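You operate a simulated robot arm through the tools that you are given. There is no shell and no other tool. Be economical: measure what you need, move in short steps, check, and stop when the job is done.

Carry out the task below with a simulated robot arm. There is one attempt and no reset: what you move stays moved.

TASK
Put the yellow wiping pad on the wooden packing table away on the ledge behind the coater. Then count the black tubs on the wooden packing table, then put as many of the black rubber blocks from the wooden packing table on the low shelf of the slot cart. Do these in the order given.

Only the result counts: the job must be done as asked and must still hold three seconds after the hand-in. Knocking over, shifting, dropping, spilling or breaking anything else fails it.

THE ROBOT
A 6-joint arm with a two-finger parallel gripper on a trunk, on a base that drives. Base frame: it is fixed to the floor where the robot stands at the start and does not move with it; the origin is under the middle of the robot, x ahead of it, y to its left, z up; the surface under the hand at the start is at about z = 0.8. Units: m, degrees, N and s.
With the tool pointing down near the work surface it reaches from about 0.58 to 0.94 m from the robot's upright axis, wherever it stands. Its first joint turns from -149.0 to 149.0 degrees. Places, roughly: black rubber block (6x5x3 cm) [1, -0.2, 0.8]; ledge behind the coater (15x104 cm) [-2.82, 4.92, 0.28]; low shelf of the slot cart [0.7, -2.1, 0.2]. Payload 3.43 kg.
The tool frame sits at the grasp point between the pads (the TCP): z along the fingers, y along the line on which they close. The tips reach 0.034 m beyond it. The gripper opens to 0.128 m. The fingers are 0.024 m wide and 0.012 m thick; the gripper's body (0.048 by 0.13 m) begins 0.096 m behind the TCP.
Orientation is that of the tool frame in the base frame, as a unit quaternion [x, y, z, w]. With the fingers straight down and closing along the base's y, the tool's x points along the base's -x, its y along +y and its z along -z.

THE INTERFACE
- The arm moves only by the tool arm_command. Its argument "series" is a list of rows, each a list of 7 numbers: the shift along the tool's x, y, z in mm, then the turn, a rotation vector about the tool's x, y, z in degrees, then the finger opening in mm, from 0 to 128. In form: [[dx, dy, dz, wx, wy, wz, claw], ...]. A call has 1 to 12 rows; each row shifts and turns the commanded pose from where the row before left it, along the tool's axes as they then stand. A row lasts 0.2 s, in which the tool goes at most 0.05 m and 8.6 degrees; a call with a longer step from one row to the next is refused whole, and so is a gripper value outside its range. A pose out of reach is approached as far as the arm can. The call stops where the force on the tool passes 40 N (or 10 N more than at its start, if that is more) or the arm is blocked; 0.2 s more then pass. Each finger travels about 0.108 m/s and halts on what it meets, pressing with about 25 N; the grip force reading is that of the motor and also rises with nothing between the fingers. The clock runs only during rows and for 0.2 s after the last one: add rows that do not move to give the fingers time. It gives the time, the measured TCP pose, the force on the tool (base axes), the opening and the grip force at its end, in the units of the frame above (readings bear some noise), with the torque about the TCP (base axes, N m) and any sound that the robot's microphone picked up.
- Cameras (640 x 400 px; columns grow to the right, rows downward): "scene" is now at [0.0295, 0.1422, 1.5577]; the picture's right is [-0.36, -0.93, 0.00], its down [-0.65, 0.25, -0.72] and it looks along [0.67, -0.26, -0.70] (base axes); focal length 268 px, centre (320, 200). "wrist" rides on the gripper at [0.076, -0.011, -0.16] in the tool frame; the picture's right is [0.15, 0.99, 0.00], its down [-0.88, 0.13, -0.46] and it looks along [-0.45, 0.07, 0.89] (tool axes); focal length 234 px, centre (320, 200). There is no depth. A picture from a camera that has moved, and an enlarged one, comes with that camera's place and axes in the base frame and with its lens.
- capture(camera): a new picture of that camera. The clock stands still meanwhile.
- move_column(by): slides the trunk up (or, below 0, down) by that many m; the arm and the scene camera ride with it, the base frame stays. It gives what a move gives, with no picture.
- steer(legs): drives the robot by 1 to 6 legs, each [ahead, turn to the left] in m and degrees, along the robot's own axes; the way and the turn of a leg run together, so that a leg with both is an arc; at most 1.5 m and 180 degrees a leg. The arm and the cameras ride along, it lands a little off, and it stops where it bumps. It gives what a move gives.
- aim_head(pan, tilt): turns the head with the scene camera to pan (to the left, within 155 degrees either way) and tilt (down, from -29 to 69), counted from straight ahead of the robot. It gives what a move gives.
- inspect(camera, box): a new picture of the part [left, top, right, bottom] of that camera's present view, enlarged. The clock stands still meanwhile.
- hand_in(): hands the job in; it is judged then, once.

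Work in short steps. Places have to be worked out from the pictures, the camera data and where the tool is seen: move nearer, look again, correct. Check each grasp and each placing, and mend what went wrong. You have 165 turns and 120 pictures in all, those below and enlarged ones among them. Open the gripper and draw the arm clear of the work before you hand the job in, unless the task says otherwise; then end with one line.

The tools are called after "Request:" as a command line: name --pt "numbers of a row" for each row, then --argument value for the rest, lists and objects as JSON in quotes. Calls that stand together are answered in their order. arm_command: Moves the arm, as the interface text tells. Its arguments: {"type":"object","properties":{"series":{"type":"array","items":{"type":"array","items":{"type":"number"}}}},"required":["series"]} The other tools are called the same way: move_column (by) slides the trunk up or down; steer (legs) drives the base; aim_head (pan, tilt) turns the head that bears the scene camera; capture (camera) takes a picture; inspect (camera, box) takes an enlarged picture of a part of a camera's view; hand_in () hands the job in.

At the start:

```text
clock: 0.0
eef_pos: [0.6775, -0.0422, 1.073]
orientation: [-0.004, 0.999, -0.002, 0.032]
ft_force: [110.9, -7.6, -176.0]
moment: [1.24, 2.4, 0.71]
width: 0.1278
grip_force: 0.0
trunk travel left (down, up): [-0.575, 0.135]
robot x, y, heading: [-0.0013, 0.0029, 0.2]
head pan, tilt: [-21.0, 44.0]
```

scene: 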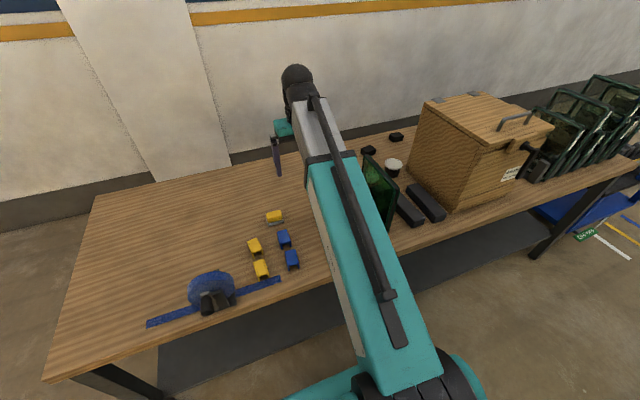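
wrist: 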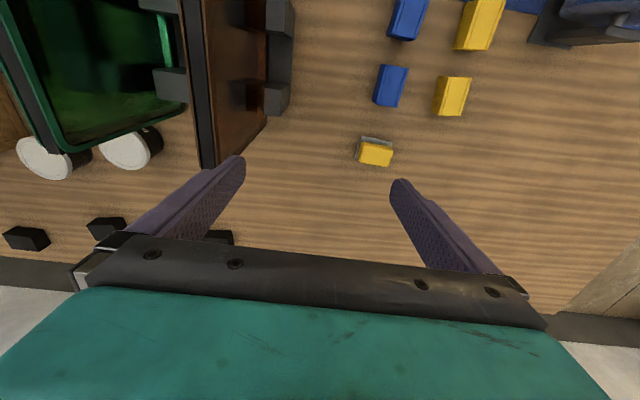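

I see yellow items, blue items, black blocks, and black tubs with white lids. I'll enlarge the views to identify them.

Request:
inspect --camera "scene" --box '[140, 180, 340, 320]'

Request:
inspect --camera "scene" --box '[340, 60, 640, 250]'

Request:
inspect --camera "wrist" --box '[320, 0, 520, 180]'

```text
2.86 times, centred on (240, 250) of scene
camera zoom: at [0.0295, 0.1422, 1.5577], right [-0.36, -0.93, 0.0], down [-0.65, 0.25, -0.72], along [0.67, -0.26, -0.7], focal length 767 px, centre (549, 57)
```

zoom: 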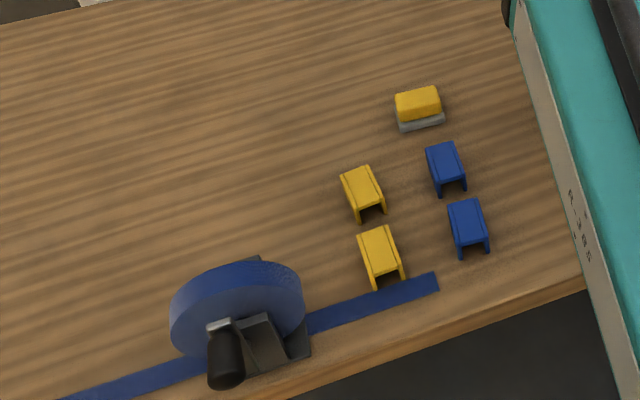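

```text
2.11 times, centred on (490, 155) of scene
camera zoom: at [0.0295, 0.1422, 1.5577], right [-0.36, -0.93, 0.0], down [-0.65, 0.25, -0.72], along [0.67, -0.26, -0.7], focal length 565 px, centre (-38, 295)
```

zoom: 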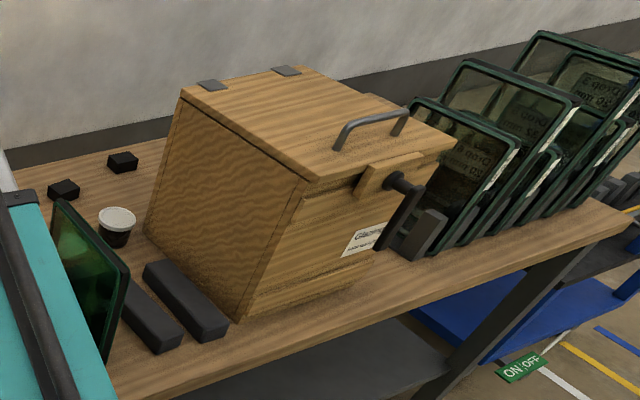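

```text
2.22 times, centred on (420, 90) of wrist
camera zoom: at [0.5905, -0.0534, 1.228], right [-0.15, 0.99, -0.01], down [0.85, 0.14, 0.51], along [0.51, 0.07, -0.86], focal length 520 px, centre (98, 444)
```

zoom: 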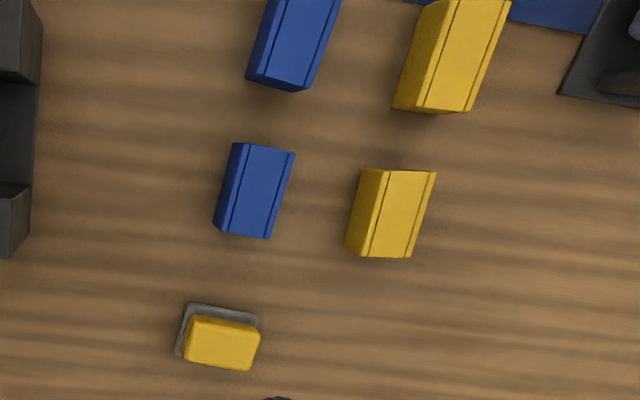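

The object at about (0.72, 0.06) looks like the pad; it's a yellow block with a grey base, while the other yellow things are U-clips. I'll straighten the tool, move over it and look closer.

Request:
arm_command --pt "-10 25 0 0 3.67 0 128" --pt "-10 25 20 0 0 0 128" --pt "-10 25 20 0 0 0 128" --pt "-10 25 20 0 0 0 128" --pt "0 0 0 0 0 0 128"

Request:
capture --camera "wrist"

```text
clock: 0.4
eef_pos: [0.6972, -0.0236, 1.0747]
orientation: [-0.017, 0.999, -0.006, 0.032]
ft_force: [25.4, 1.3, -37.3]
moment: [-0.16, 0.92, -0.1]
width: 0.1277
grip_force: 0.1
trunk travel left (down, up): [-0.575, 0.135]
robot x, y, heading: [0.0002, -0.0016, 0.1]
head pan, tilt: [-21.0, 44.0]
stopped in row 2: the force on the tool passed its limit at 230 N (the readings are from after the stop); the commanded pose is now the measured one
```

```text
114 pictures are left
camera wrist: at [0.6116, -0.036, 1.2295], right [-0.18, 0.98, -0.02], down [0.84, 0.17, 0.51], along [0.5, 0.07, -0.86], focal length 234 px, centre (320, 200)
```

wrist: 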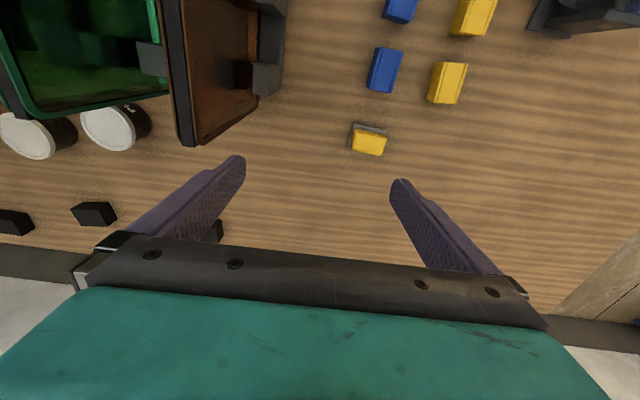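

The force spiked although nothing is near, perhaps a start transient. I'll idle and re-read.

Request:
arm_command --pt "0 0 0 0 0 0 128" --pt "0 0 0 0 0 0 128" --pt "0 0 0 0 0 0 128" --pt "0 0 0 0 0 0 128"

```text
clock: 0.8
eef_pos: [0.7002, -0.0236, 1.075]
orientation: [-0.017, 0.999, -0.005, 0.033]
ft_force: [10.4, 0.8, -15.0]
moment: [-0.11, 0.47, -0.05]
width: 0.1281
grip_force: 0.0
trunk travel left (down, up): [-0.575, 0.135]
robot x, y, heading: [0.0028, 0.0023, 0.1]
head pan, tilt: [-21.0, 44.0]
stopped in row 1: the force on the tool passed its limit at 56 N (the readings are from after the stop); the commanded pose is now the measured one
```

It is decaying; idle once more.

Request:
arm_command --pt "0 0 0 0 0 0 128" --pt "0 0 0 0 0 0 128" --pt "0 0 0 0 0 0 128" --pt "0 0 0 0 0 0 128"

```text
clock: 1.8
eef_pos: [0.6991, -0.0228, 1.0742]
orientation: [-0.018, 0.999, -0.005, 0.033]
ft_force: [17.0, -1.8, -27.0]
moment: [0.26, 0.36, 0.17]
width: 0.1282
grip_force: 0.0
trunk travel left (down, up): [-0.575, 0.135]
robot x, y, heading: [0.0023, -0.0006, -0.0]
head pan, tilt: [-21.0, 44.0]
```

Force still reads ~30 N in free air. I'll make a small slow move up and to the left to see how it changes.

Request:
arm_command --pt "0 5 -5 0 0 0 128" --pt "0 5 -5 0 0 0 128" --pt "0 10 0 0 0 0 128" --pt "0 0 0 0 0 0 128" --pt "0 0 0 0 0 0 128"

Request:
capture --camera "scene"

```text
clock: 2.1
eef_pos: [0.6992, -0.0209, 1.0771]
orientation: [-0.02, 0.999, -0.006, 0.035]
ft_force: [9.6, 0.6, -12.8]
moment: [-0.12, 0.39, -0.07]
width: 0.1278
grip_force: 0.1
trunk travel left (down, up): [-0.575, 0.135]
robot x, y, heading: [-0.0021, -0.0003, 0.1]
head pan, tilt: [-21.0, 44.0]
stopped in row 1: the force on the tool passed its limit at 49 N (the readings are from after the stop); the commanded pose is now the measured one
```

```text
113 pictures are left
camera scene: at [0.0296, 0.1421, 1.5577], right [-0.36, -0.93, 0.0], down [-0.65, 0.25, -0.72], along [0.67, -0.26, -0.7], focal length 268 px, centre (320, 200)
```

scene: 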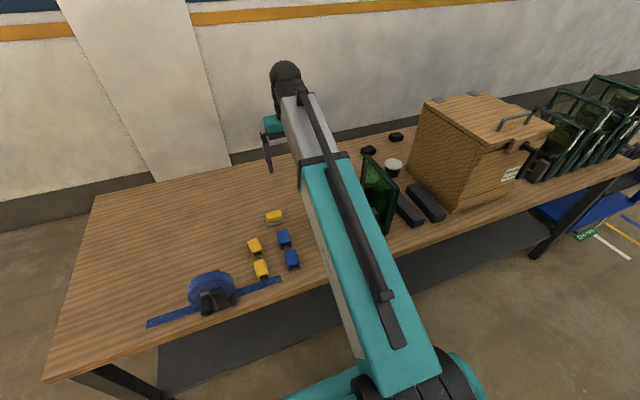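

Nothing visibly touches; I'll wait it out and read the force again.

Request:
arm_command --pt "0 0 0 0 0 0 128" --pt "0 0 0 0 0 0 128" --pt "0 0 0 0 0 0 128" --pt "0 0 0 0 0 0 128" --pt "0 0 0 0 0 0 128" --pt "0 0 0 0 0 0 128" --pt "0 0 0 0 0 0 128" --pt "0 0 0 0 0 0 128"

Request:
arm_command --pt "0 0 0 0 0 0 128" --pt "0 3 0 0 0 0 128" --pt "0 3 0 0 0 0 128" --pt "0 3 0 0 0 0 128" --pt "0 3 0 0 0 0 128" --pt "0 0 0 0 0 0 128"

```text
clock: 4.0
eef_pos: [0.6979, -0.0219, 1.0764]
orientation: [-0.018, 0.999, -0.006, 0.035]
ft_force: [16.9, -1.2, -26.1]
moment: [0.2, 0.33, 0.12]
width: 0.1282
grip_force: 0.0
trunk travel left (down, up): [-0.575, 0.135]
robot x, y, heading: [0.0017, 0.002, 0.2]
head pan, tilt: [-21.0, 44.0]
```

```text
clock: 5.3
eef_pos: [0.6984, -0.0083, 1.0778]
orientation: [-0.019, 0.999, -0.006, 0.035]
ft_force: [19.2, -14.1, -28.8]
moment: [2.57, 0.46, 1.47]
width: 0.1278
grip_force: 0.1
trunk travel left (down, up): [-0.575, 0.135]
robot x, y, heading: [0.0008, 0.0003, 0.0]
head pan, tilt: [-21.0, 44.0]
```

Moving sideways creates a reaction near (0.6, y, 1.26), the wrist camera's spot: the camera housing is rubbing the forearm. I'll tilt the tool the other way to free it.

Request:
arm_command --pt "0 0 0 0 -3 0 128" --pt "0 0 0 0 -3 0 128" --pt "0 0 0 0 -3 0 128" --pt "0 0 0 0 0 0 128" --pt "0 0 0 0 0 0 128"

```text
clock: 6.5
eef_pos: [0.6984, -0.0096, 1.076]
orientation: [-0.019, 0.993, -0.005, 0.113]
ft_force: [0.0, 0.5, -0.2]
moment: [0.04, 0.04, 0.03]
width: 0.1279
grip_force: 0.1
trunk travel left (down, up): [-0.575, 0.135]
robot x, y, heading: [-0.0, 0.0055, -0.1]
head pan, tilt: [-21.0, 44.0]
```

Force is now zero — confirmed. Now I move toward the pad, lower, keeping the tilt.

Request:
arm_command --pt "0 16 20 0 0 0 128" --pt "0 16 24 0 0 0 128" --pt "0 16 24 0 0 0 128" --pt "0 17 24 0 0 0 128" --pt "0 0 0 0 0 0 128" --pt "0 0 0 0 0 0 128"

Request:
capture --camera "wrist"

```text
clock: 8.0
eef_pos: [0.717, 0.0575, 0.9857]
orientation: [-0.019, 0.994, -0.005, 0.111]
ft_force: [-0.4, -0.1, -0.1]
moment: [-0.03, 0.01, -0.02]
width: 0.1278
grip_force: 0.0
trunk travel left (down, up): [-0.575, 0.135]
robot x, y, heading: [-0.0063, 0.0031, -0.0]
head pan, tilt: [-21.0, 44.0]
```

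```text
112 pictures are left
camera wrist: at [0.6068, 0.0442, 1.1258], right [-0.18, 0.98, -0.05], down [0.75, 0.17, 0.64], along [0.64, 0.08, -0.77], focal length 234 px, centre (320, 200)
```

wrist: 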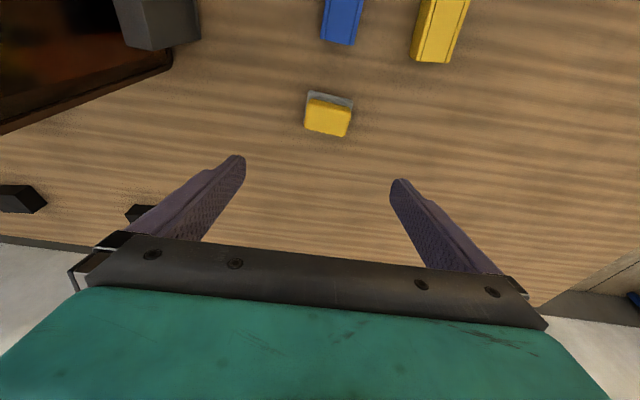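

Pad at ≈(0.722, 0.061). Try straightening here, watching force.

Request:
arm_command --pt "0 0 0 0 3 0 128" --pt "0 0 0 0 3 0 128" --pt "0 0 0 0 3 0 128" --pt "0 0 0 0 3.5 0 128" --pt "0 0 0 0 0 0 128" --pt "0 0 0 0 0 0 128"

Request:
inspect --camera "wrist" --box '[220, 20, 460, 170]'

```text
clock: 9.3
eef_pos: [0.7156, 0.0557, 0.9863]
orientation: [-0.02, 1.0, -0.006, 0.003]
ft_force: [0.0, 0.1, 0.1]
moment: [0.0, 0.02, -0.01]
width: 0.1281
grip_force: 0.1
trunk travel left (down, up): [-0.575, 0.135]
robot x, y, heading: [-0.0013, 0.0017, -0.1]
head pan, tilt: [-21.0, 44.0]
```

```text
2.67 times, centred on (340, 95) of wrist
camera zoom: at [0.6389, 0.0438, 1.1464], right [-0.18, 0.98, -0.01], down [0.87, 0.17, 0.46], along [0.45, 0.07, -0.89], focal length 624 px, centre (267, 480)
```

zoom: 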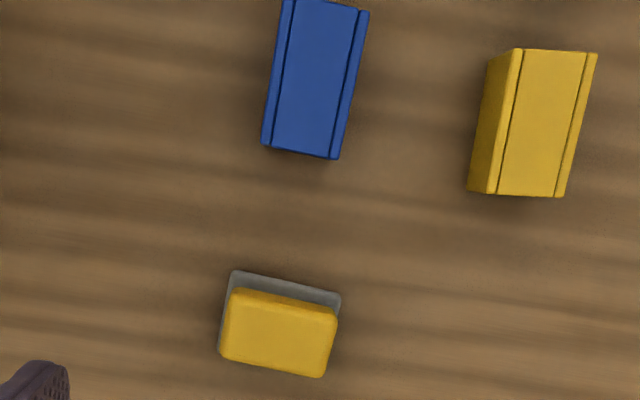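

Clear of the forearm and straight. Pad centre ≈(0.715, 0.059), long side along y. I align yaw and descend to z≈0.85.

Request:
arm_command --pt "0 3 20 0 0 3.5 128" --pt "0 0 35 0 0 0 128" --pt "0 0 35 0 0 0 128" --pt "0 0 30 0 0 0 128" --pt "0 0 16 0 0 0 128" --pt "0 0 0 0 0 0 128" --pt "0 0 0 0 0 0 128"

Request:
capture --camera "wrist"

Request:
inspect --camera "scene" --box '[220, 160, 340, 250]'

```text
clock: 10.9
eef_pos: [0.7168, 0.0577, 0.85]
orientation: [0.011, 1.0, -0.007, 0.004]
ft_force: [-0.1, 0.7, 0.7]
moment: [-0.01, -0.01, 0.0]
width: 0.1277
grip_force: 0.0
trunk travel left (down, up): [-0.575, 0.135]
robot x, y, heading: [0.0011, 0.0, 0.2]
head pan, tilt: [-21.0, 44.0]
```

```text
110 pictures are left
camera wrist: at [0.6393, 0.0502, 1.0104], right [-0.12, 0.99, -0.01], down [0.88, 0.12, 0.46], along [0.46, 0.04, -0.89], focal length 234 px, centre (320, 200)
```

wrist: 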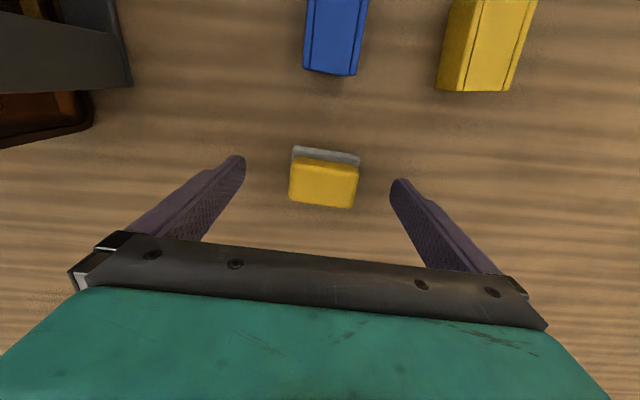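

```text
4.44 times, centred on (280, 205) of scene
camera zoom: at [0.0295, 0.1422, 1.5577], right [-0.36, -0.93, 0.0], down [-0.65, 0.25, -0.72], along [0.67, -0.26, -0.7], focal length 1193 px, centre (498, 178)
```

zoom: 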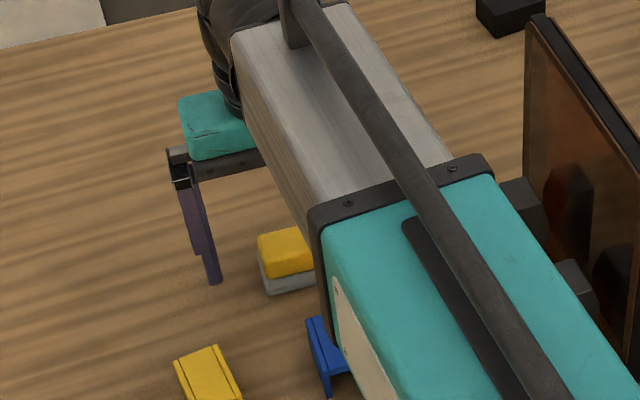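

Well centred. Lower 8 mm and close gently.

Request:
arm_command --pt "0 2 8 0 0 0 128" --pt "0 0 0 0 0 0 100" --pt "0 0 0 0 0 0 70" --pt "0 0 0 0 0 0 40" --pt "0 0 0 0 0 0 30" --pt "0 0 0 0 0 0 30" --pt "0 0 0 0 0 0 30"

```text
clock: 12.6
eef_pos: [0.7159, 0.0599, 0.8431]
orientation: [0.011, 1.0, -0.006, 0.003]
ft_force: [0.5, 0.0, 1.1]
moment: [0.04, 0.05, 0.01]
width: 0.0589
grip_force: 24.9
trunk travel left (down, up): [-0.575, 0.135]
robot x, y, heading: [0.0014, -0.0012, 0.2]
head pan, tilt: [-21.0, 44.0]
```

Gripped at 59 mm. Lift and check the pad.

Request:
arm_command --pt "0 0 -20 0 0 0 20" --pt "0 0 -30 0 0 0 20" --pt "0 0 -40 0 0 0 20" --pt "0 0 -40 0 0 0 20" --pt "0 0 0 0 0 0 20"

Request:
capture --camera "wrist"

Request:
aim_head --pan -10 --tilt 45

Request:
capture --camera "scene"

```text
clock: 13.8
eef_pos: [0.7175, 0.0595, 0.9708]
orientation: [0.011, 1.0, -0.006, 0.003]
ft_force: [0.5, -0.3, -0.6]
moment: [0.0, 0.04, -0.02]
width: 0.0588
grip_force: 25.2
trunk travel left (down, up): [-0.575, 0.135]
robot x, y, heading: [0.0005, 0.0031, 0.2]
head pan, tilt: [-21.0, 44.0]
```

```text
108 pictures are left
camera wrist: at [0.6384, 0.0526, 1.1312], right [-0.12, 0.99, -0.01], down [0.88, 0.12, 0.46], along [0.46, 0.04, -0.89], focal length 234 px, centre (320, 200)
```

wrist: 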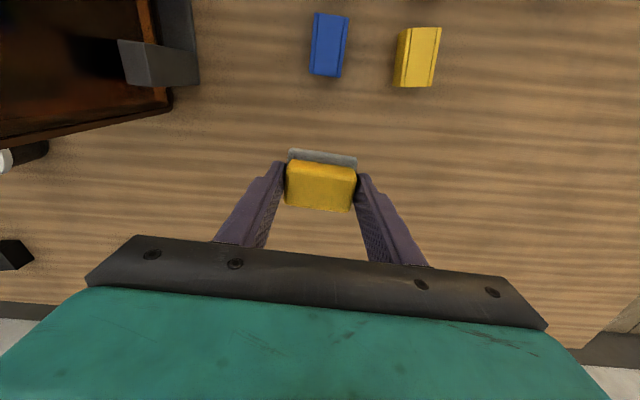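

```text
clock: 14.5
eef_pos: [0.7156, 0.0603, 0.9714]
orientation: [0.012, 1.0, -0.005, 0.003]
ft_force: [-0.2, 0.3, -0.2]
moment: [0.03, 0.04, 0.02]
width: 0.0588
grip_force: 24.8
trunk travel left (down, up): [-0.575, 0.135]
robot x, y, heading: [-0.0011, 0.0019, 0.1]
head pan, tilt: [-10.0, 45.0]
```

```text
107 pictures are left
camera scene: at [0.033, 0.1574, 1.5563], right [-0.17, -0.98, 0.0], down [-0.7, 0.12, -0.71], along [0.7, -0.12, -0.71], focal length 268 px, centre (320, 200)
```

scene: 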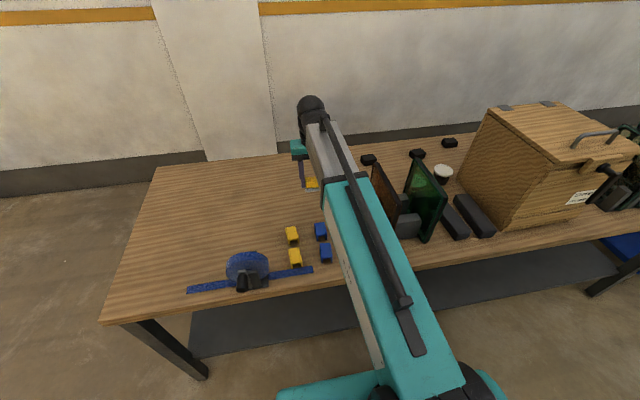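

Pad is held. Now look toward the ledge (bearing ~120°) and the cart (bearing ~-72°), before driving.

Request:
aim_head --pan 118 --tilt 15

Request:
capture --camera "scene"

Request:
aim_head --pan 60 --tilt 25

Request:
capture --camera "scene"

Request:
aim_head --pan -72 --tilt 25

Request:
capture --camera "scene"

Request:
aim_head --pan -145 --tilt 25

Request:
capture --camera "scene"

```text
clock: 16.6
eef_pos: [0.7168, 0.0594, 0.9712]
orientation: [0.011, 1.0, -0.007, 0.003]
ft_force: [0.2, 0.5, -0.7]
moment: [-0.03, 0.0, 0.03]
width: 0.0587
grip_force: 24.9
trunk travel left (down, up): [-0.575, 0.135]
robot x, y, heading: [0.0016, 0.0023, -0.0]
head pan, tilt: [118.0, 15.0]
```

```text
106 pictures are left
camera scene: at [-0.0908, 0.2541, 1.6031], right [0.88, 0.47, 0.0], down [0.12, -0.23, -0.97], along [-0.45, 0.85, -0.26], focal length 268 px, centre (320, 200)
```

scene: 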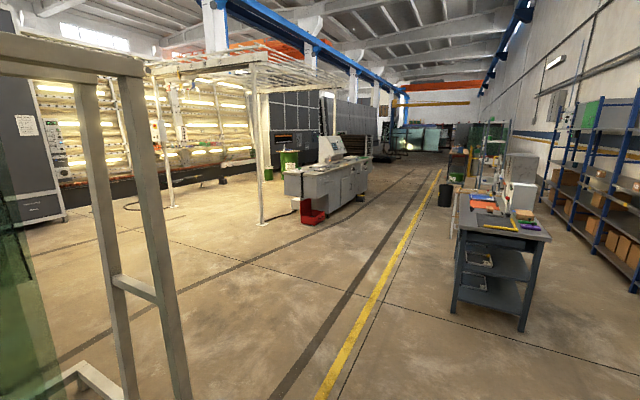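

```text
clock: 17.8
eef_pos: [0.7171, 0.0607, 0.9714]
orientation: [0.012, 1.0, -0.006, 0.003]
ft_force: [0.7, 0.5, -0.2]
moment: [-0.03, 0.04, 0.02]
width: 0.0589
grip_force: 24.6
trunk travel left (down, up): [-0.575, 0.135]
robot x, y, heading: [0.0, -0.0001, -0.1]
head pan, tilt: [60.0, 25.0]
```

```text
105 pictures are left
camera scene: at [-0.001, 0.2514, 1.5869], right [0.87, -0.5, 0.0], down [-0.21, -0.37, -0.91], along [0.45, 0.79, -0.42], focal length 268 px, centre (320, 200)
```

scene: 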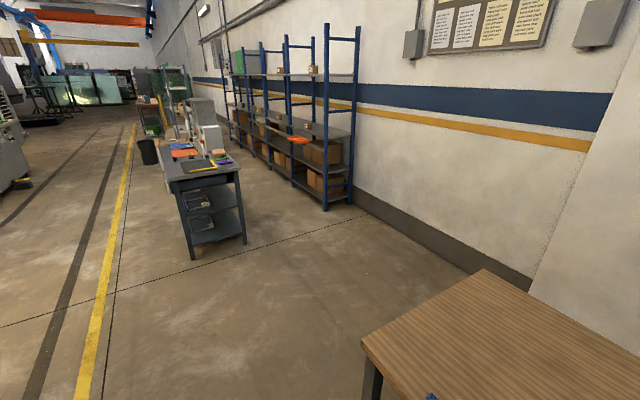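

```text
clock: 20.0
eef_pos: [0.716, 0.0607, 0.9709]
orientation: [0.011, 1.0, -0.007, 0.004]
ft_force: [-0.1, -0.9, -1.4]
moment: [0.0, 0.02, -0.02]
width: 0.0587
grip_force: 24.8
trunk travel left (down, up): [-0.575, 0.135]
robot x, y, heading: [0.0034, 0.0014, -0.0]
head pan, tilt: [-72.0, 25.0]
```

```text
104 pictures are left
camera scene: at [-0.0185, 0.084, 1.5869], right [-0.95, -0.31, 0.0], down [-0.13, 0.4, -0.91], along [0.28, -0.86, -0.42], focal length 268 px, centre (320, 200)
```

scene: 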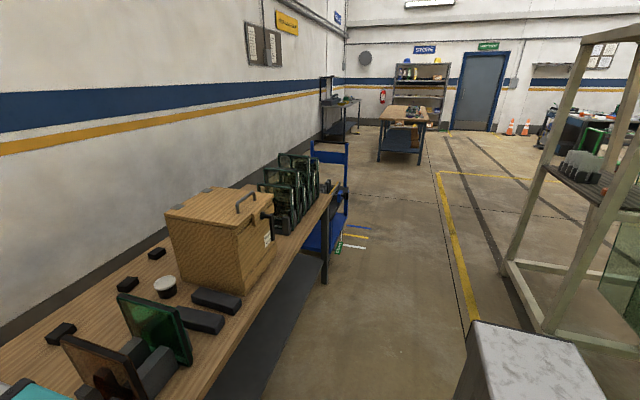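

```text
clock: 21.4
eef_pos: [0.717, 0.0593, 0.9711]
orientation: [0.011, 1.0, -0.006, 0.003]
ft_force: [-0.1, 0.5, -1.0]
moment: [0.0, 0.02, 0.0]
width: 0.0589
grip_force: 25.2
trunk travel left (down, up): [-0.575, 0.135]
robot x, y, heading: [0.0014, 0.0023, 0.1]
head pan, tilt: [-145.0, 25.0]
```

```text
103 pictures are left
camera scene: at [-0.1225, 0.1187, 1.5869], right [-0.57, 0.82, 0.0], down [0.35, 0.24, -0.91], along [-0.74, -0.52, -0.42], focal length 268 px, centre (320, 200)
```

scene: 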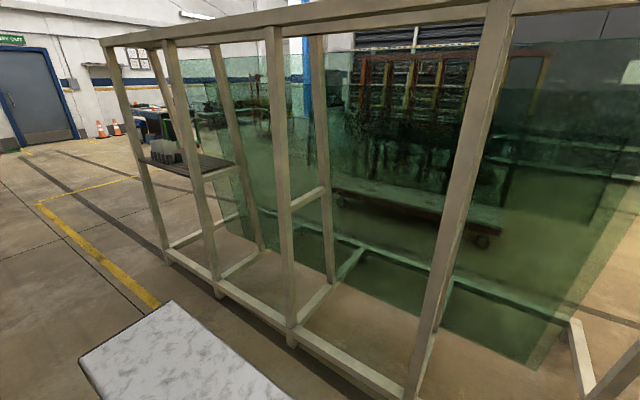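

The ledge projects at about pixel (310,194) in the first view: the grey machine with the slanted panel is likely the coater. Zoom there.

Request:
aim_head --pan 118 --tilt 15

Request:
inspect --camera "scene" --box '[230, 110, 430, 235]'

```text
clock: 25.1
eef_pos: [0.716, 0.0599, 0.971]
orientation: [0.011, 1.0, -0.006, 0.003]
ft_force: [-0.3, 0.3, 0.3]
moment: [0.0, -0.02, 0.05]
width: 0.0586
grip_force: 24.9
trunk travel left (down, up): [-0.575, 0.135]
robot x, y, heading: [-0.0013, 0.002, 0.2]
head pan, tilt: [118.0, 15.0]
```

```text
3.20 times, centred on (330, 172) of scene
camera zoom: at [-0.0908, 0.2541, 1.6031], right [0.88, 0.47, 0.0], down [0.12, -0.23, -0.97], along [-0.45, 0.85, -0.26], focal length 859 px, centre (288, 288)
```

zoom: 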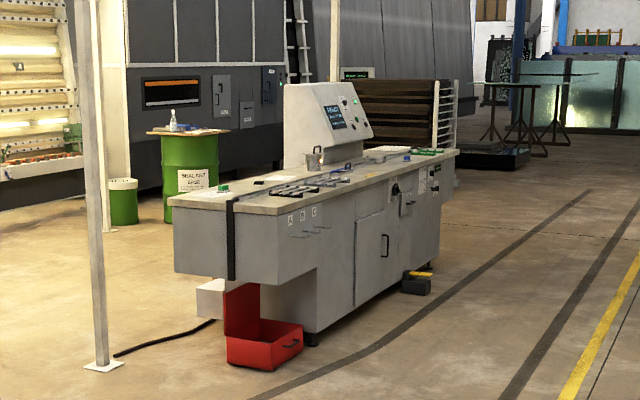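

Ledge runs along y (≈4.4–5.44) at x≈-2.82 on the far side of the coater; I'll go round past the post at about (-3.0,3.6) and approach from x≈-3.8. First raise the column, back off, turn left and advance.

Request:
move_column --by 0.12

Request:
steer --legs '[[-0.2, 0], [0, 90]]'

```text
clock: 26.6
eef_pos: [0.7164, 0.0601, 1.0899]
orientation: [0.01, 1.0, -0.005, 0.003]
ft_force: [-0.5, 0.0, 0.1]
moment: [-0.03, 0.01, 0.0]
width: 0.0588
grip_force: 25.0
trunk travel left (down, up): [-0.695, 0.015]
robot x, y, heading: [0.0003, -0.0001, -0.1]
head pan, tilt: [118.0, 15.0]
```

```text
clock: 33.6
eef_pos: [-0.2616, 0.7184, 1.0905]
orientation: [-0.699, 0.715, -0.002, 0.007]
ft_force: [-0.2, -0.1, 0.2]
moment: [0.04, 0.03, -0.02]
width: 0.0586
grip_force: 25.0
trunk travel left (down, up): [-0.695, 0.015]
robot x, y, heading: [-0.2393, 0.0043, 89.6]
head pan, tilt: [118.0, 15.0]
```

Turned cleanly. Look ahead-left before driving on.

Request:
aim_head --pan 50 --tilt 25

Request:
capture --camera "scene"

```text
clock: 35.0
eef_pos: [-0.2615, 0.7176, 1.0909]
orientation: [-0.699, 0.715, -0.002, 0.007]
ft_force: [0.5, -0.7, -0.6]
moment: [0.01, 0.0, 0.01]
width: 0.0587
grip_force: 25.1
trunk travel left (down, up): [-0.695, 0.015]
robot x, y, heading: [-0.2374, 0.0005, 89.6]
head pan, tilt: [50.0, 25.0]
```

```text
101 pictures are left
camera scene: at [-0.4791, 0.0176, 1.7069], right [0.65, 0.76, 0.0], down [0.32, -0.27, -0.91], along [-0.69, 0.59, -0.42], focal length 268 px, centre (320, 200)
```

scene: 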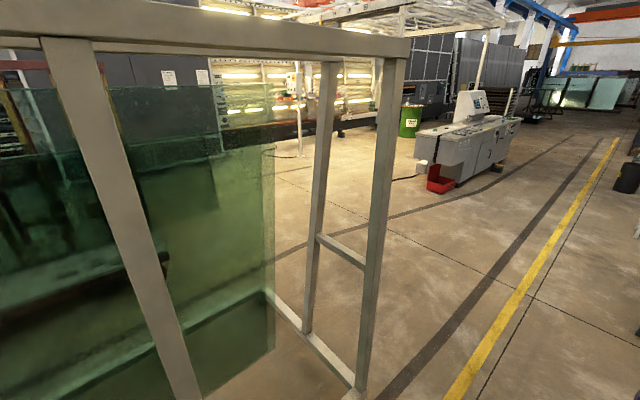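

Rack ends at y≈0.85. Drive ahead 1.8 m and turn left to 160°.

Request:
steer --legs '[[1.5, 0], [0.3, 0], [0, 70]]'

Request:
aim_head --pan -15 --tilt 20

Request:
capture --camera "scene"

```text
clock: 49.5
eef_pos: [-0.927, 2.0062, 1.0916]
orientation: [0.985, -0.171, -0.003, -0.007]
ft_force: [0.2, 0.4, 0.7]
moment: [-0.01, 0.02, 0.01]
width: 0.0589
grip_force: 25.1
trunk travel left (down, up): [-0.695, 0.015]
robot x, y, heading: [-0.2469, 1.779, 161.2]
head pan, tilt: [50.0, 25.0]
```

```text
clock: 50.9
eef_pos: [-0.9268, 2.0057, 1.0914]
orientation: [0.985, -0.17, -0.002, -0.006]
ft_force: [-0.5, 0.0, -0.1]
moment: [-0.03, -0.01, -0.03]
width: 0.059
grip_force: 25.1
trunk travel left (down, up): [-0.695, 0.015]
robot x, y, heading: [-0.247, 1.7778, 161.2]
head pan, tilt: [-15.0, 20.0]
```

```text
100 pictures are left
camera scene: at [-0.34, 1.6561, 1.715], right [0.56, 0.83, 0.0], down [0.28, -0.19, -0.94], along [-0.78, 0.52, -0.34], focal length 268 px, centre (320, 200)
```

scene: 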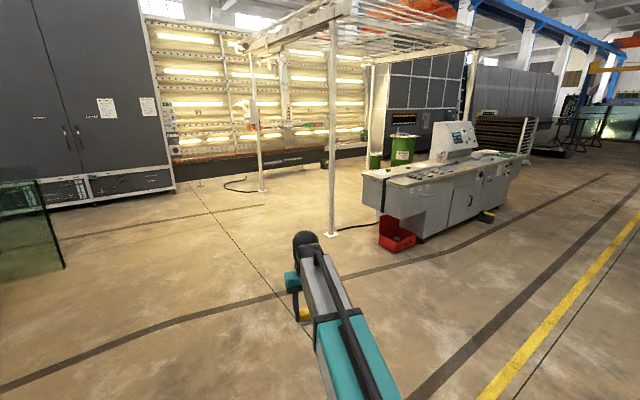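

Clear way: posts at (-3.0,3.63) and (-5.45,3.6). Drive 3.75 m diagonally, then turn right to heading 90.

Request:
steer --legs '[[1.5, 0], [1.5, 0], [0.75, 0], [0, -71.2]]'

Request:
aim_head --pan -25 --tilt 28

Request:
capture --camera "scene"

```text
clock: 75.9
eef_pos: [-3.8571, 3.6956, 1.0907]
orientation: [0.715, -0.699, 0.002, -0.007]
ft_force: [-0.1, -1.0, -0.8]
moment: [0.02, 0.0, -0.01]
width: 0.0588
grip_force: 24.8
trunk travel left (down, up): [-0.695, 0.015]
robot x, y, heading: [-3.7992, 2.9823, 92.1]
head pan, tilt: [-15.0, 20.0]
```

```text
clock: 76.6
eef_pos: [-3.8552, 3.6963, 1.0905]
orientation: [0.716, -0.698, 0.002, -0.007]
ft_force: [-0.5, 0.2, 0.4]
moment: [0.01, 0.03, 0.01]
width: 0.0589
grip_force: 25.5
trunk travel left (down, up): [-0.695, 0.015]
robot x, y, heading: [-3.8054, 2.9812, 92.0]
head pan, tilt: [-25.0, 28.0]
```

```text
99 pictures are left
camera scene: at [-3.937, 3.0145, 1.7022], right [0.92, -0.39, 0.0], down [-0.18, -0.43, -0.88], along [0.34, 0.81, -0.47], focal length 268 px, centre (320, 200)
```

scene: 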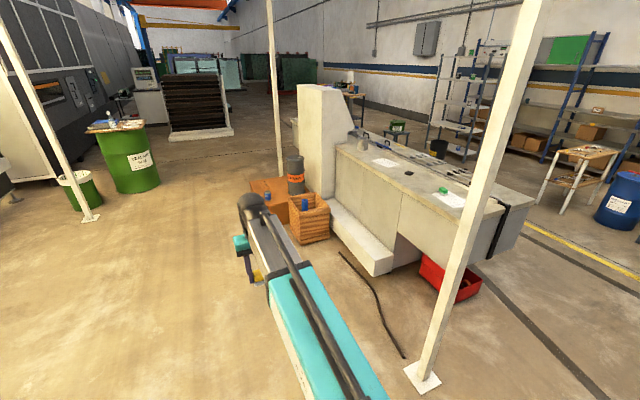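

The ledge is visible along the back of the coater, with a crate near its far end. Zoom in.

Request:
inspect --camera "scene" --box '[230, 130, 430, 290]'

```text
2.50 times, centred on (330, 210) of scene
camera zoom: at [-3.937, 3.0145, 1.7022], right [0.92, -0.39, 0.0], down [-0.18, -0.43, -0.88], along [0.34, 0.81, -0.47], focal length 671 px, centre (295, 175)
```

zoom: 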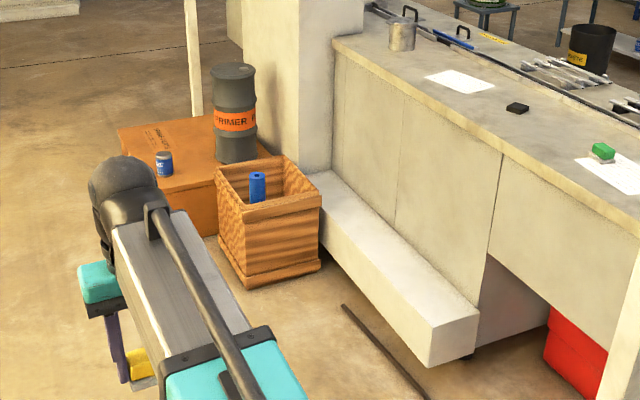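

Ledge measured at x≈-2.90…-2.745, y≈4.38…5.44, z 0.28; a crate stands by y>5.1, so I'll place at y≈4.65. Drive up 1.6 m and turn to face +x.

Request:
steer --legs '[[1.5, 0], [0.12, 0], [0, -92]]'

Request:
aim_head --pan -10 --tilt 48

Request:
capture --camera "scene"

```text
clock: 91.4
eef_pos: [-3.1556, 4.6194, 1.0906]
orientation: [0.009, 1.0, -0.006, 0.004]
ft_force: [0.0, -0.4, 0.0]
moment: [0.0, -0.03, -0.03]
width: 0.0586
grip_force: 26.0
trunk travel left (down, up): [-0.695, 0.015]
robot x, y, heading: [-3.8721, 4.5695, 0.4]
head pan, tilt: [-25.0, 28.0]
```

```text
clock: 92.2
eef_pos: [-3.1557, 4.6192, 1.0915]
orientation: [0.009, 1.0, -0.006, 0.003]
ft_force: [0.0, -0.2, 0.3]
moment: [-0.01, -0.01, 0.0]
width: 0.0589
grip_force: 24.9
trunk travel left (down, up): [-0.695, 0.015]
robot x, y, heading: [-3.874, 4.5692, 0.1]
head pan, tilt: [-10.0, 48.0]
```

```text
97 pictures are left
camera scene: at [-3.8416, 4.7261, 1.6722], right [-0.17, -0.99, 0.0], down [-0.73, 0.13, -0.67], along [0.66, -0.11, -0.74], focal length 268 px, centre (320, 200)
```

scene: 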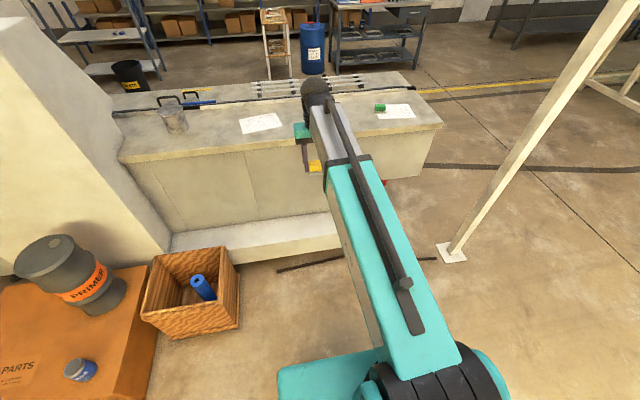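

Clear to lower here. Lower the trunk by 0.62.

Request:
move_column --by -0.62

Request:
capture --camera "wrist"

Request:
capture --camera "scene"

```text
refused: -0.62 is not a number from -0.4 to 0.4
```

```text
96 pictures are left
camera wrist: at [-3.233, 4.6111, 1.2508], right [-0.13, 0.99, -0.01], down [0.88, 0.12, 0.46], along [0.46, 0.05, -0.89], focal length 234 px, centre (320, 200)
```

wrist: 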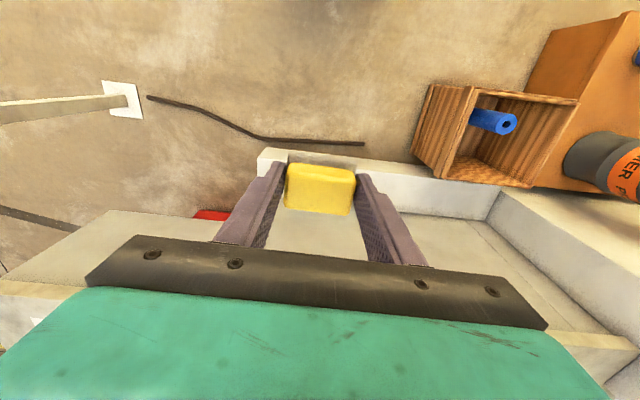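

```text
95 pictures are left
camera scene: at [-3.8416, 4.7261, 1.6722], right [-0.17, -0.99, 0.0], down [-0.73, 0.13, -0.67], along [0.66, -0.11, -0.74], focal length 268 px, centre (320, 200)
```

scene: 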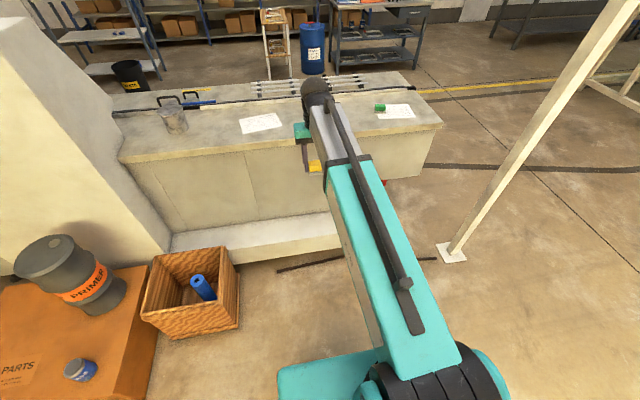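

Request:
move_column --by -0.35

Request:
move_column --by -0.29

Request:
capture --camera "wrist"

Request:
capture --camera "scene"

```text
clock: 95.6
eef_pos: [-3.1554, 4.6198, 0.7411]
orientation: [0.008, 1.0, -0.006, 0.003]
ft_force: [0.9, 0.3, 0.9]
moment: [0.01, -0.02, -0.01]
width: 0.059
grip_force: 25.2
trunk travel left (down, up): [-0.345, 0.365]
robot x, y, heading: [-3.867, 4.5685, 0.1]
head pan, tilt: [-10.0, 48.0]
```

```text
clock: 98.5
eef_pos: [-3.1553, 4.6189, 0.4519]
orientation: [0.008, 1.0, -0.006, 0.003]
ft_force: [-0.8, -1.5, -1.2]
moment: [0.02, -0.02, 0.0]
width: 0.0587
grip_force: 25.1
trunk travel left (down, up): [-0.055, 0.655]
robot x, y, heading: [-3.8701, 4.571, 0.3]
head pan, tilt: [-10.0, 48.0]
```

```text
94 pictures are left
camera wrist: at [-3.2329, 4.6113, 0.6109], right [-0.13, 0.99, -0.01], down [0.88, 0.12, 0.46], along [0.46, 0.05, -0.89], focal length 234 px, centre (320, 200)
```

wrist: 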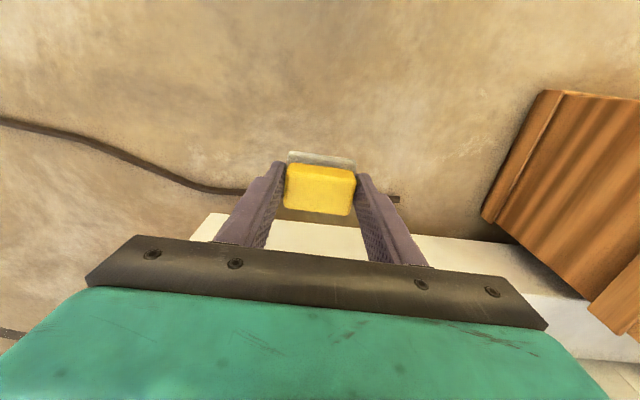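

```text
93 pictures are left
camera scene: at [-3.8416, 4.726, 1.0322], right [-0.17, -0.99, 0.0], down [-0.73, 0.13, -0.67], along [0.66, -0.11, -0.74], focal length 268 px, centre (320, 200)
```

scene: 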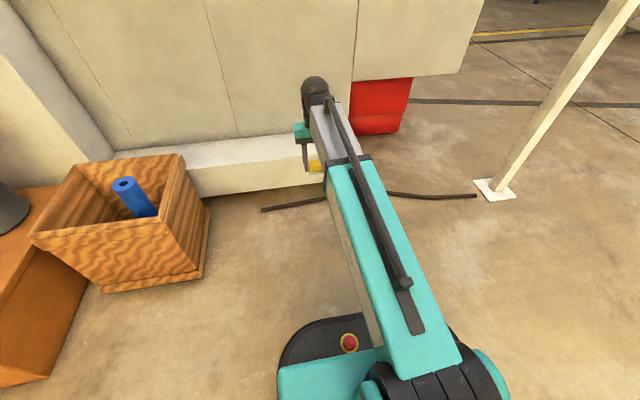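

Front top edge of ledge again ≈-2.905. Drive ahead 0.2 m, then finish with the arm.

Request:
steer --legs '[[0.2, 0]]'

Request:
capture --camera "wrist"

Request:
capture --camera "scene"

```text
clock: 100.3
eef_pos: [-2.9549, 4.6196, 0.4501]
orientation: [0.008, 1.0, -0.007, 0.004]
ft_force: [-0.7, 0.1, -0.6]
moment: [0.01, -0.02, -0.06]
width: 0.0588
grip_force: 24.8
trunk travel left (down, up): [-0.055, 0.655]
robot x, y, heading: [-3.6717, 4.5699, 0.2]
head pan, tilt: [-10.0, 48.0]
```

```text
92 pictures are left
camera wrist: at [-3.0317, 4.6123, 0.6108], right [-0.13, 0.99, -0.01], down [0.88, 0.12, 0.46], along [0.46, 0.05, -0.89], focal length 234 px, centre (320, 200)
```

wrist: 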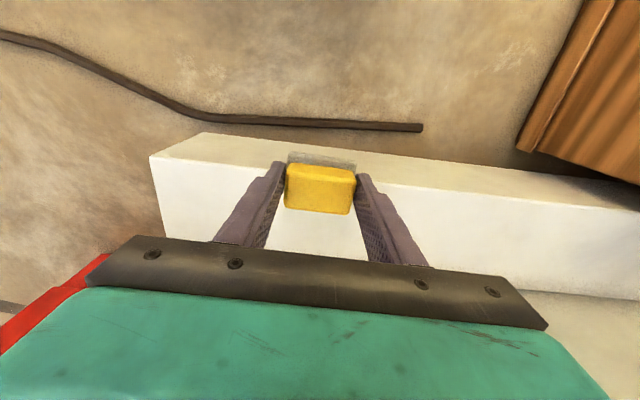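

```text
91 pictures are left
camera scene: at [-3.6404, 4.7267, 1.0321], right [-0.17, -0.99, 0.0], down [-0.73, 0.13, -0.67], along [0.66, -0.11, -0.74], focal length 268 px, centre (320, 200)
```

scene: 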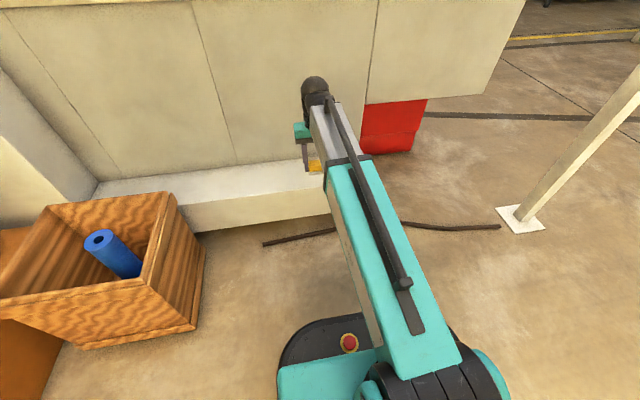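

Ledge top confirmed: x -2.905…-2.73. Extend 118 mm forward, staying high, then look.

Request:
arm_command --pt "-25 0 0 0 0 0 20" --pt "-25 0 0 0 0 0 20" --pt "-25 0 0 0 0 0 20" --pt "-25 0 0 0 0 0 20" --pt "-18 0 0 0 0 0 20" --pt "0 0 0 0 0 0 20"

Request:
inspect --camera "scene" --box '[220, 20, 420, 200]'

Request:
capture --camera "wrist"

```text
clock: 101.7
eef_pos: [-2.8365, 4.6182, 0.4513]
orientation: [0.008, 1.0, -0.005, 0.003]
ft_force: [0.1, 0.6, -1.1]
moment: [0.04, -0.02, 0.0]
width: 0.0589
grip_force: 25.4
trunk travel left (down, up): [-0.055, 0.655]
robot x, y, heading: [-3.6702, 4.5732, 0.0]
head pan, tilt: [-10.0, 48.0]
```

```text
2.22 times, centred on (320, 110) of scene
camera zoom: at [-3.6405, 4.7267, 1.0321], right [-0.17, -0.99, 0.0], down [-0.73, 0.13, -0.67], along [0.66, -0.11, -0.74], focal length 596 px, centre (320, 400)
```

zoom: 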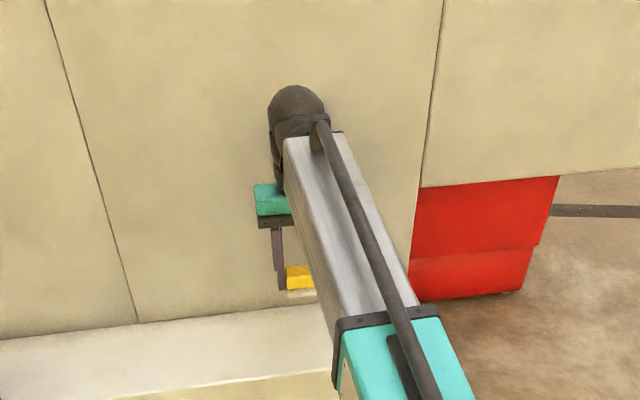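

```text
89 pictures are left
camera wrist: at [-2.9134, 4.6101, 0.6107], right [-0.13, 0.99, -0.01], down [0.88, 0.12, 0.46], along [0.46, 0.05, -0.89], focal length 234 px, centre (320, 200)
```

wrist: 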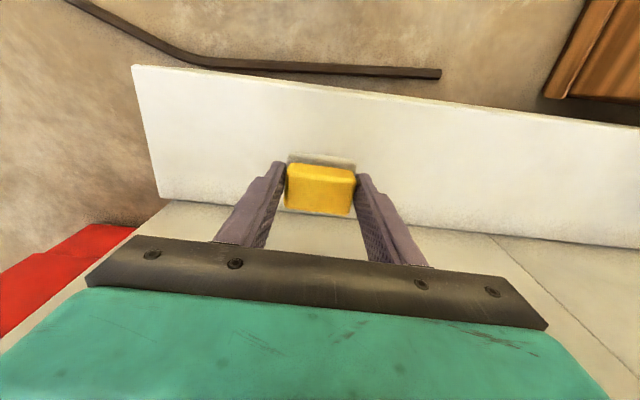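

Well over the ledge. Descend 108 mm, then small steps until contact.

Request:
arm_command --pt "0 0 30 0 0 0 20" --pt "0 0 30 0 0 0 20" --pt "0 0 30 0 0 0 20" --pt "0 0 18 0 0 0 20" --pt "0 0 0 0 0 0 20" --pt "0 0 0 0 0 0 20"

Request:
capture --camera "wrist"

```text
clock: 103.1
eef_pos: [-2.8365, 4.6161, 0.3429]
orientation: [0.008, 1.0, -0.006, 0.003]
ft_force: [0.2, 0.8, 0.6]
moment: [-0.01, 0.01, 0.01]
width: 0.0588
grip_force: 24.9
trunk travel left (down, up): [-0.055, 0.655]
robot x, y, heading: [-3.6722, 4.57, 0.2]
head pan, tilt: [-10.0, 48.0]
```

```text
88 pictures are left
camera wrist: at [-2.9144, 4.6089, 0.5027], right [-0.13, 0.99, -0.01], down [0.88, 0.12, 0.46], along [0.46, 0.05, -0.89], focal length 234 px, centre (320, 200)
```

wrist: 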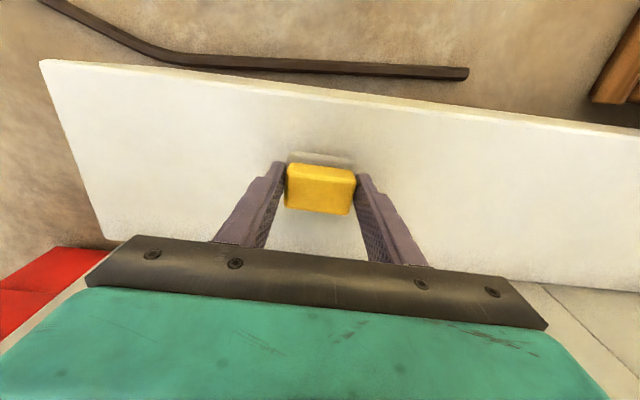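

Request:
arm_command --pt "0 0 5 0 0 0 20" --pt "0 0 4 0 0 0 20" --pt "0 0 4 0 0 0 20" --pt "0 0 3 0 0 0 20" --pt "0 0 0 0 0 0 20"

```text
clock: 104.3
eef_pos: [-2.836, 4.6163, 0.3286]
orientation: [0.008, 1.0, -0.006, 0.004]
ft_force: [1.5, -0.5, -0.3]
moment: [-0.03, -0.02, 0.0]
width: 0.0591
grip_force: 25.1
trunk travel left (down, up): [-0.055, 0.655]
robot x, y, heading: [-3.6698, 4.5749, 0.1]
head pan, tilt: [-10.0, 48.0]
```

No contact yet at 0.3286; continue in 2 mm steps.

Request:
arm_command --pt "0 0 2 0 0 0 20" --pt "0 0 2 0 0 0 20" --pt "0 0 2 0 0 0 20" --pt "0 0 0 0 0 0 20"

```text
clock: 105.3
eef_pos: [-2.8338, 4.6181, 0.3221]
orientation: [0.008, 1.0, -0.007, 0.005]
ft_force: [-2.2, 0.8, 5.4]
moment: [0.19, 0.03, 0.02]
width: 0.0589
grip_force: 24.9
trunk travel left (down, up): [-0.055, 0.655]
robot x, y, heading: [-3.6685, 4.5682, 0.1]
head pan, tilt: [-10.0, 48.0]
```

Contact (5 N up) at 0.322, as predicted. Open slowly and rise.

Request:
arm_command --pt "0 0 0 0 0 0 62" --pt "0 0 0 0 0 0 75" --pt "0 0 0 0 0 0 95" --pt "0 0 0 0 0 0 110" --pt "0 0 -15 0 0 0 110" --pt "0 0 -30 0 0 0 110" --pt "0 0 -40 0 0 0 110" --pt "0 0 -40 0 0 0 110" --pt "0 0 0 0 0 0 110"

Request:
capture --camera "wrist"

```text
clock: 107.3
eef_pos: [-2.8376, 4.6195, 0.4459]
orientation: [0.008, 1.0, -0.006, 0.004]
ft_force: [-0.2, 0.4, 0.9]
moment: [0.02, 0.01, 0.01]
width: 0.1101
grip_force: 0.1
trunk travel left (down, up): [-0.055, 0.655]
robot x, y, heading: [-3.6695, 4.5689, 0.5]
head pan, tilt: [-10.0, 48.0]
```

```text
87 pictures are left
camera wrist: at [-2.9151, 4.6108, 0.6057], right [-0.13, 0.99, -0.01], down [0.88, 0.12, 0.46], along [0.46, 0.05, -0.89], focal length 234 px, centre (320, 200)
```

wrist: 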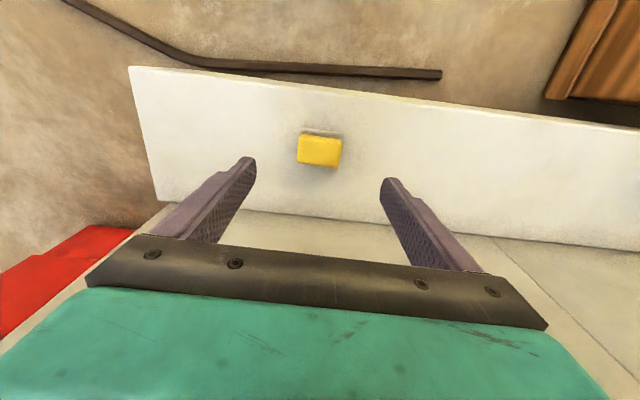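

Pad sits on the ledge. Retract, back off, raise the trunk and drive the reverse route.

Request:
arm_command --pt "25 0 -10 0 0 0 110" --pt "30 0 0 0 0 0 110" --pt "30 0 0 0 0 0 110" --pt "30 0 0 0 0 0 110" --pt "0 0 0 0 0 0 110"

Request:
steer --legs '[[-0.25, 0]]'

Request:
move_column --by 0.4

Request:
move_column --by 0.24

Request:
steer --legs '[[0, -90], [1.5, 0], [0.1, 0], [0, 71]]'

```text
clock: 108.5
eef_pos: [-2.9511, 4.6213, 0.4562]
orientation: [0.009, 1.0, -0.006, 0.003]
ft_force: [-1.1, 0.3, -0.3]
moment: [-0.01, -0.04, -0.02]
width: 0.1099
grip_force: 0.1
trunk travel left (down, up): [-0.055, 0.655]
robot x, y, heading: [-3.6717, 4.5667, 0.3]
head pan, tilt: [-10.0, 48.0]
```

```text
clock: 110.5
eef_pos: [-3.1963, 4.6218, 0.4555]
orientation: [0.008, 1.0, -0.006, 0.004]
ft_force: [-0.5, -0.3, -0.8]
moment: [0.01, -0.02, 0.01]
width: 0.1099
grip_force: 0.1
trunk travel left (down, up): [-0.055, 0.655]
robot x, y, heading: [-3.9175, 4.5677, 0.4]
head pan, tilt: [-10.0, 48.0]
```

```text
clock: 114.3
eef_pos: [-3.1976, 4.621, 0.8552]
orientation: [0.008, 1.0, -0.006, 0.003]
ft_force: [-0.2, -1.5, 0.1]
moment: [-0.01, -0.01, -0.01]
width: 0.1099
grip_force: 0.0
trunk travel left (down, up): [-0.455, 0.255]
robot x, y, heading: [-3.9179, 4.5679, 0.4]
head pan, tilt: [-10.0, 48.0]
```

```text
clock: 116.8
eef_pos: [-3.1965, 4.6213, 1.0959]
orientation: [0.007, 1.0, -0.006, 0.004]
ft_force: [-0.5, 0.1, -1.2]
moment: [0.01, 0.0, 0.0]
width: 0.1097
grip_force: 0.1
trunk travel left (down, up): [-0.695, 0.015]
robot x, y, heading: [-3.915, 4.5702, 0.3]
head pan, tilt: [-10.0, 48.0]
```

```text
clock: 135.5
eef_pos: [-3.2076, 2.7751, 1.0958]
orientation: [0.177, 0.984, -0.006, 0.003]
ft_force: [0.3, -0.4, 0.1]
moment: [0.01, -0.03, 0.0]
width: 0.11
grip_force: 0.1
trunk travel left (down, up): [-0.695, 0.015]
robot x, y, heading: [-3.8963, 2.9914, -19.4]
head pan, tilt: [-10.0, 48.0]
```

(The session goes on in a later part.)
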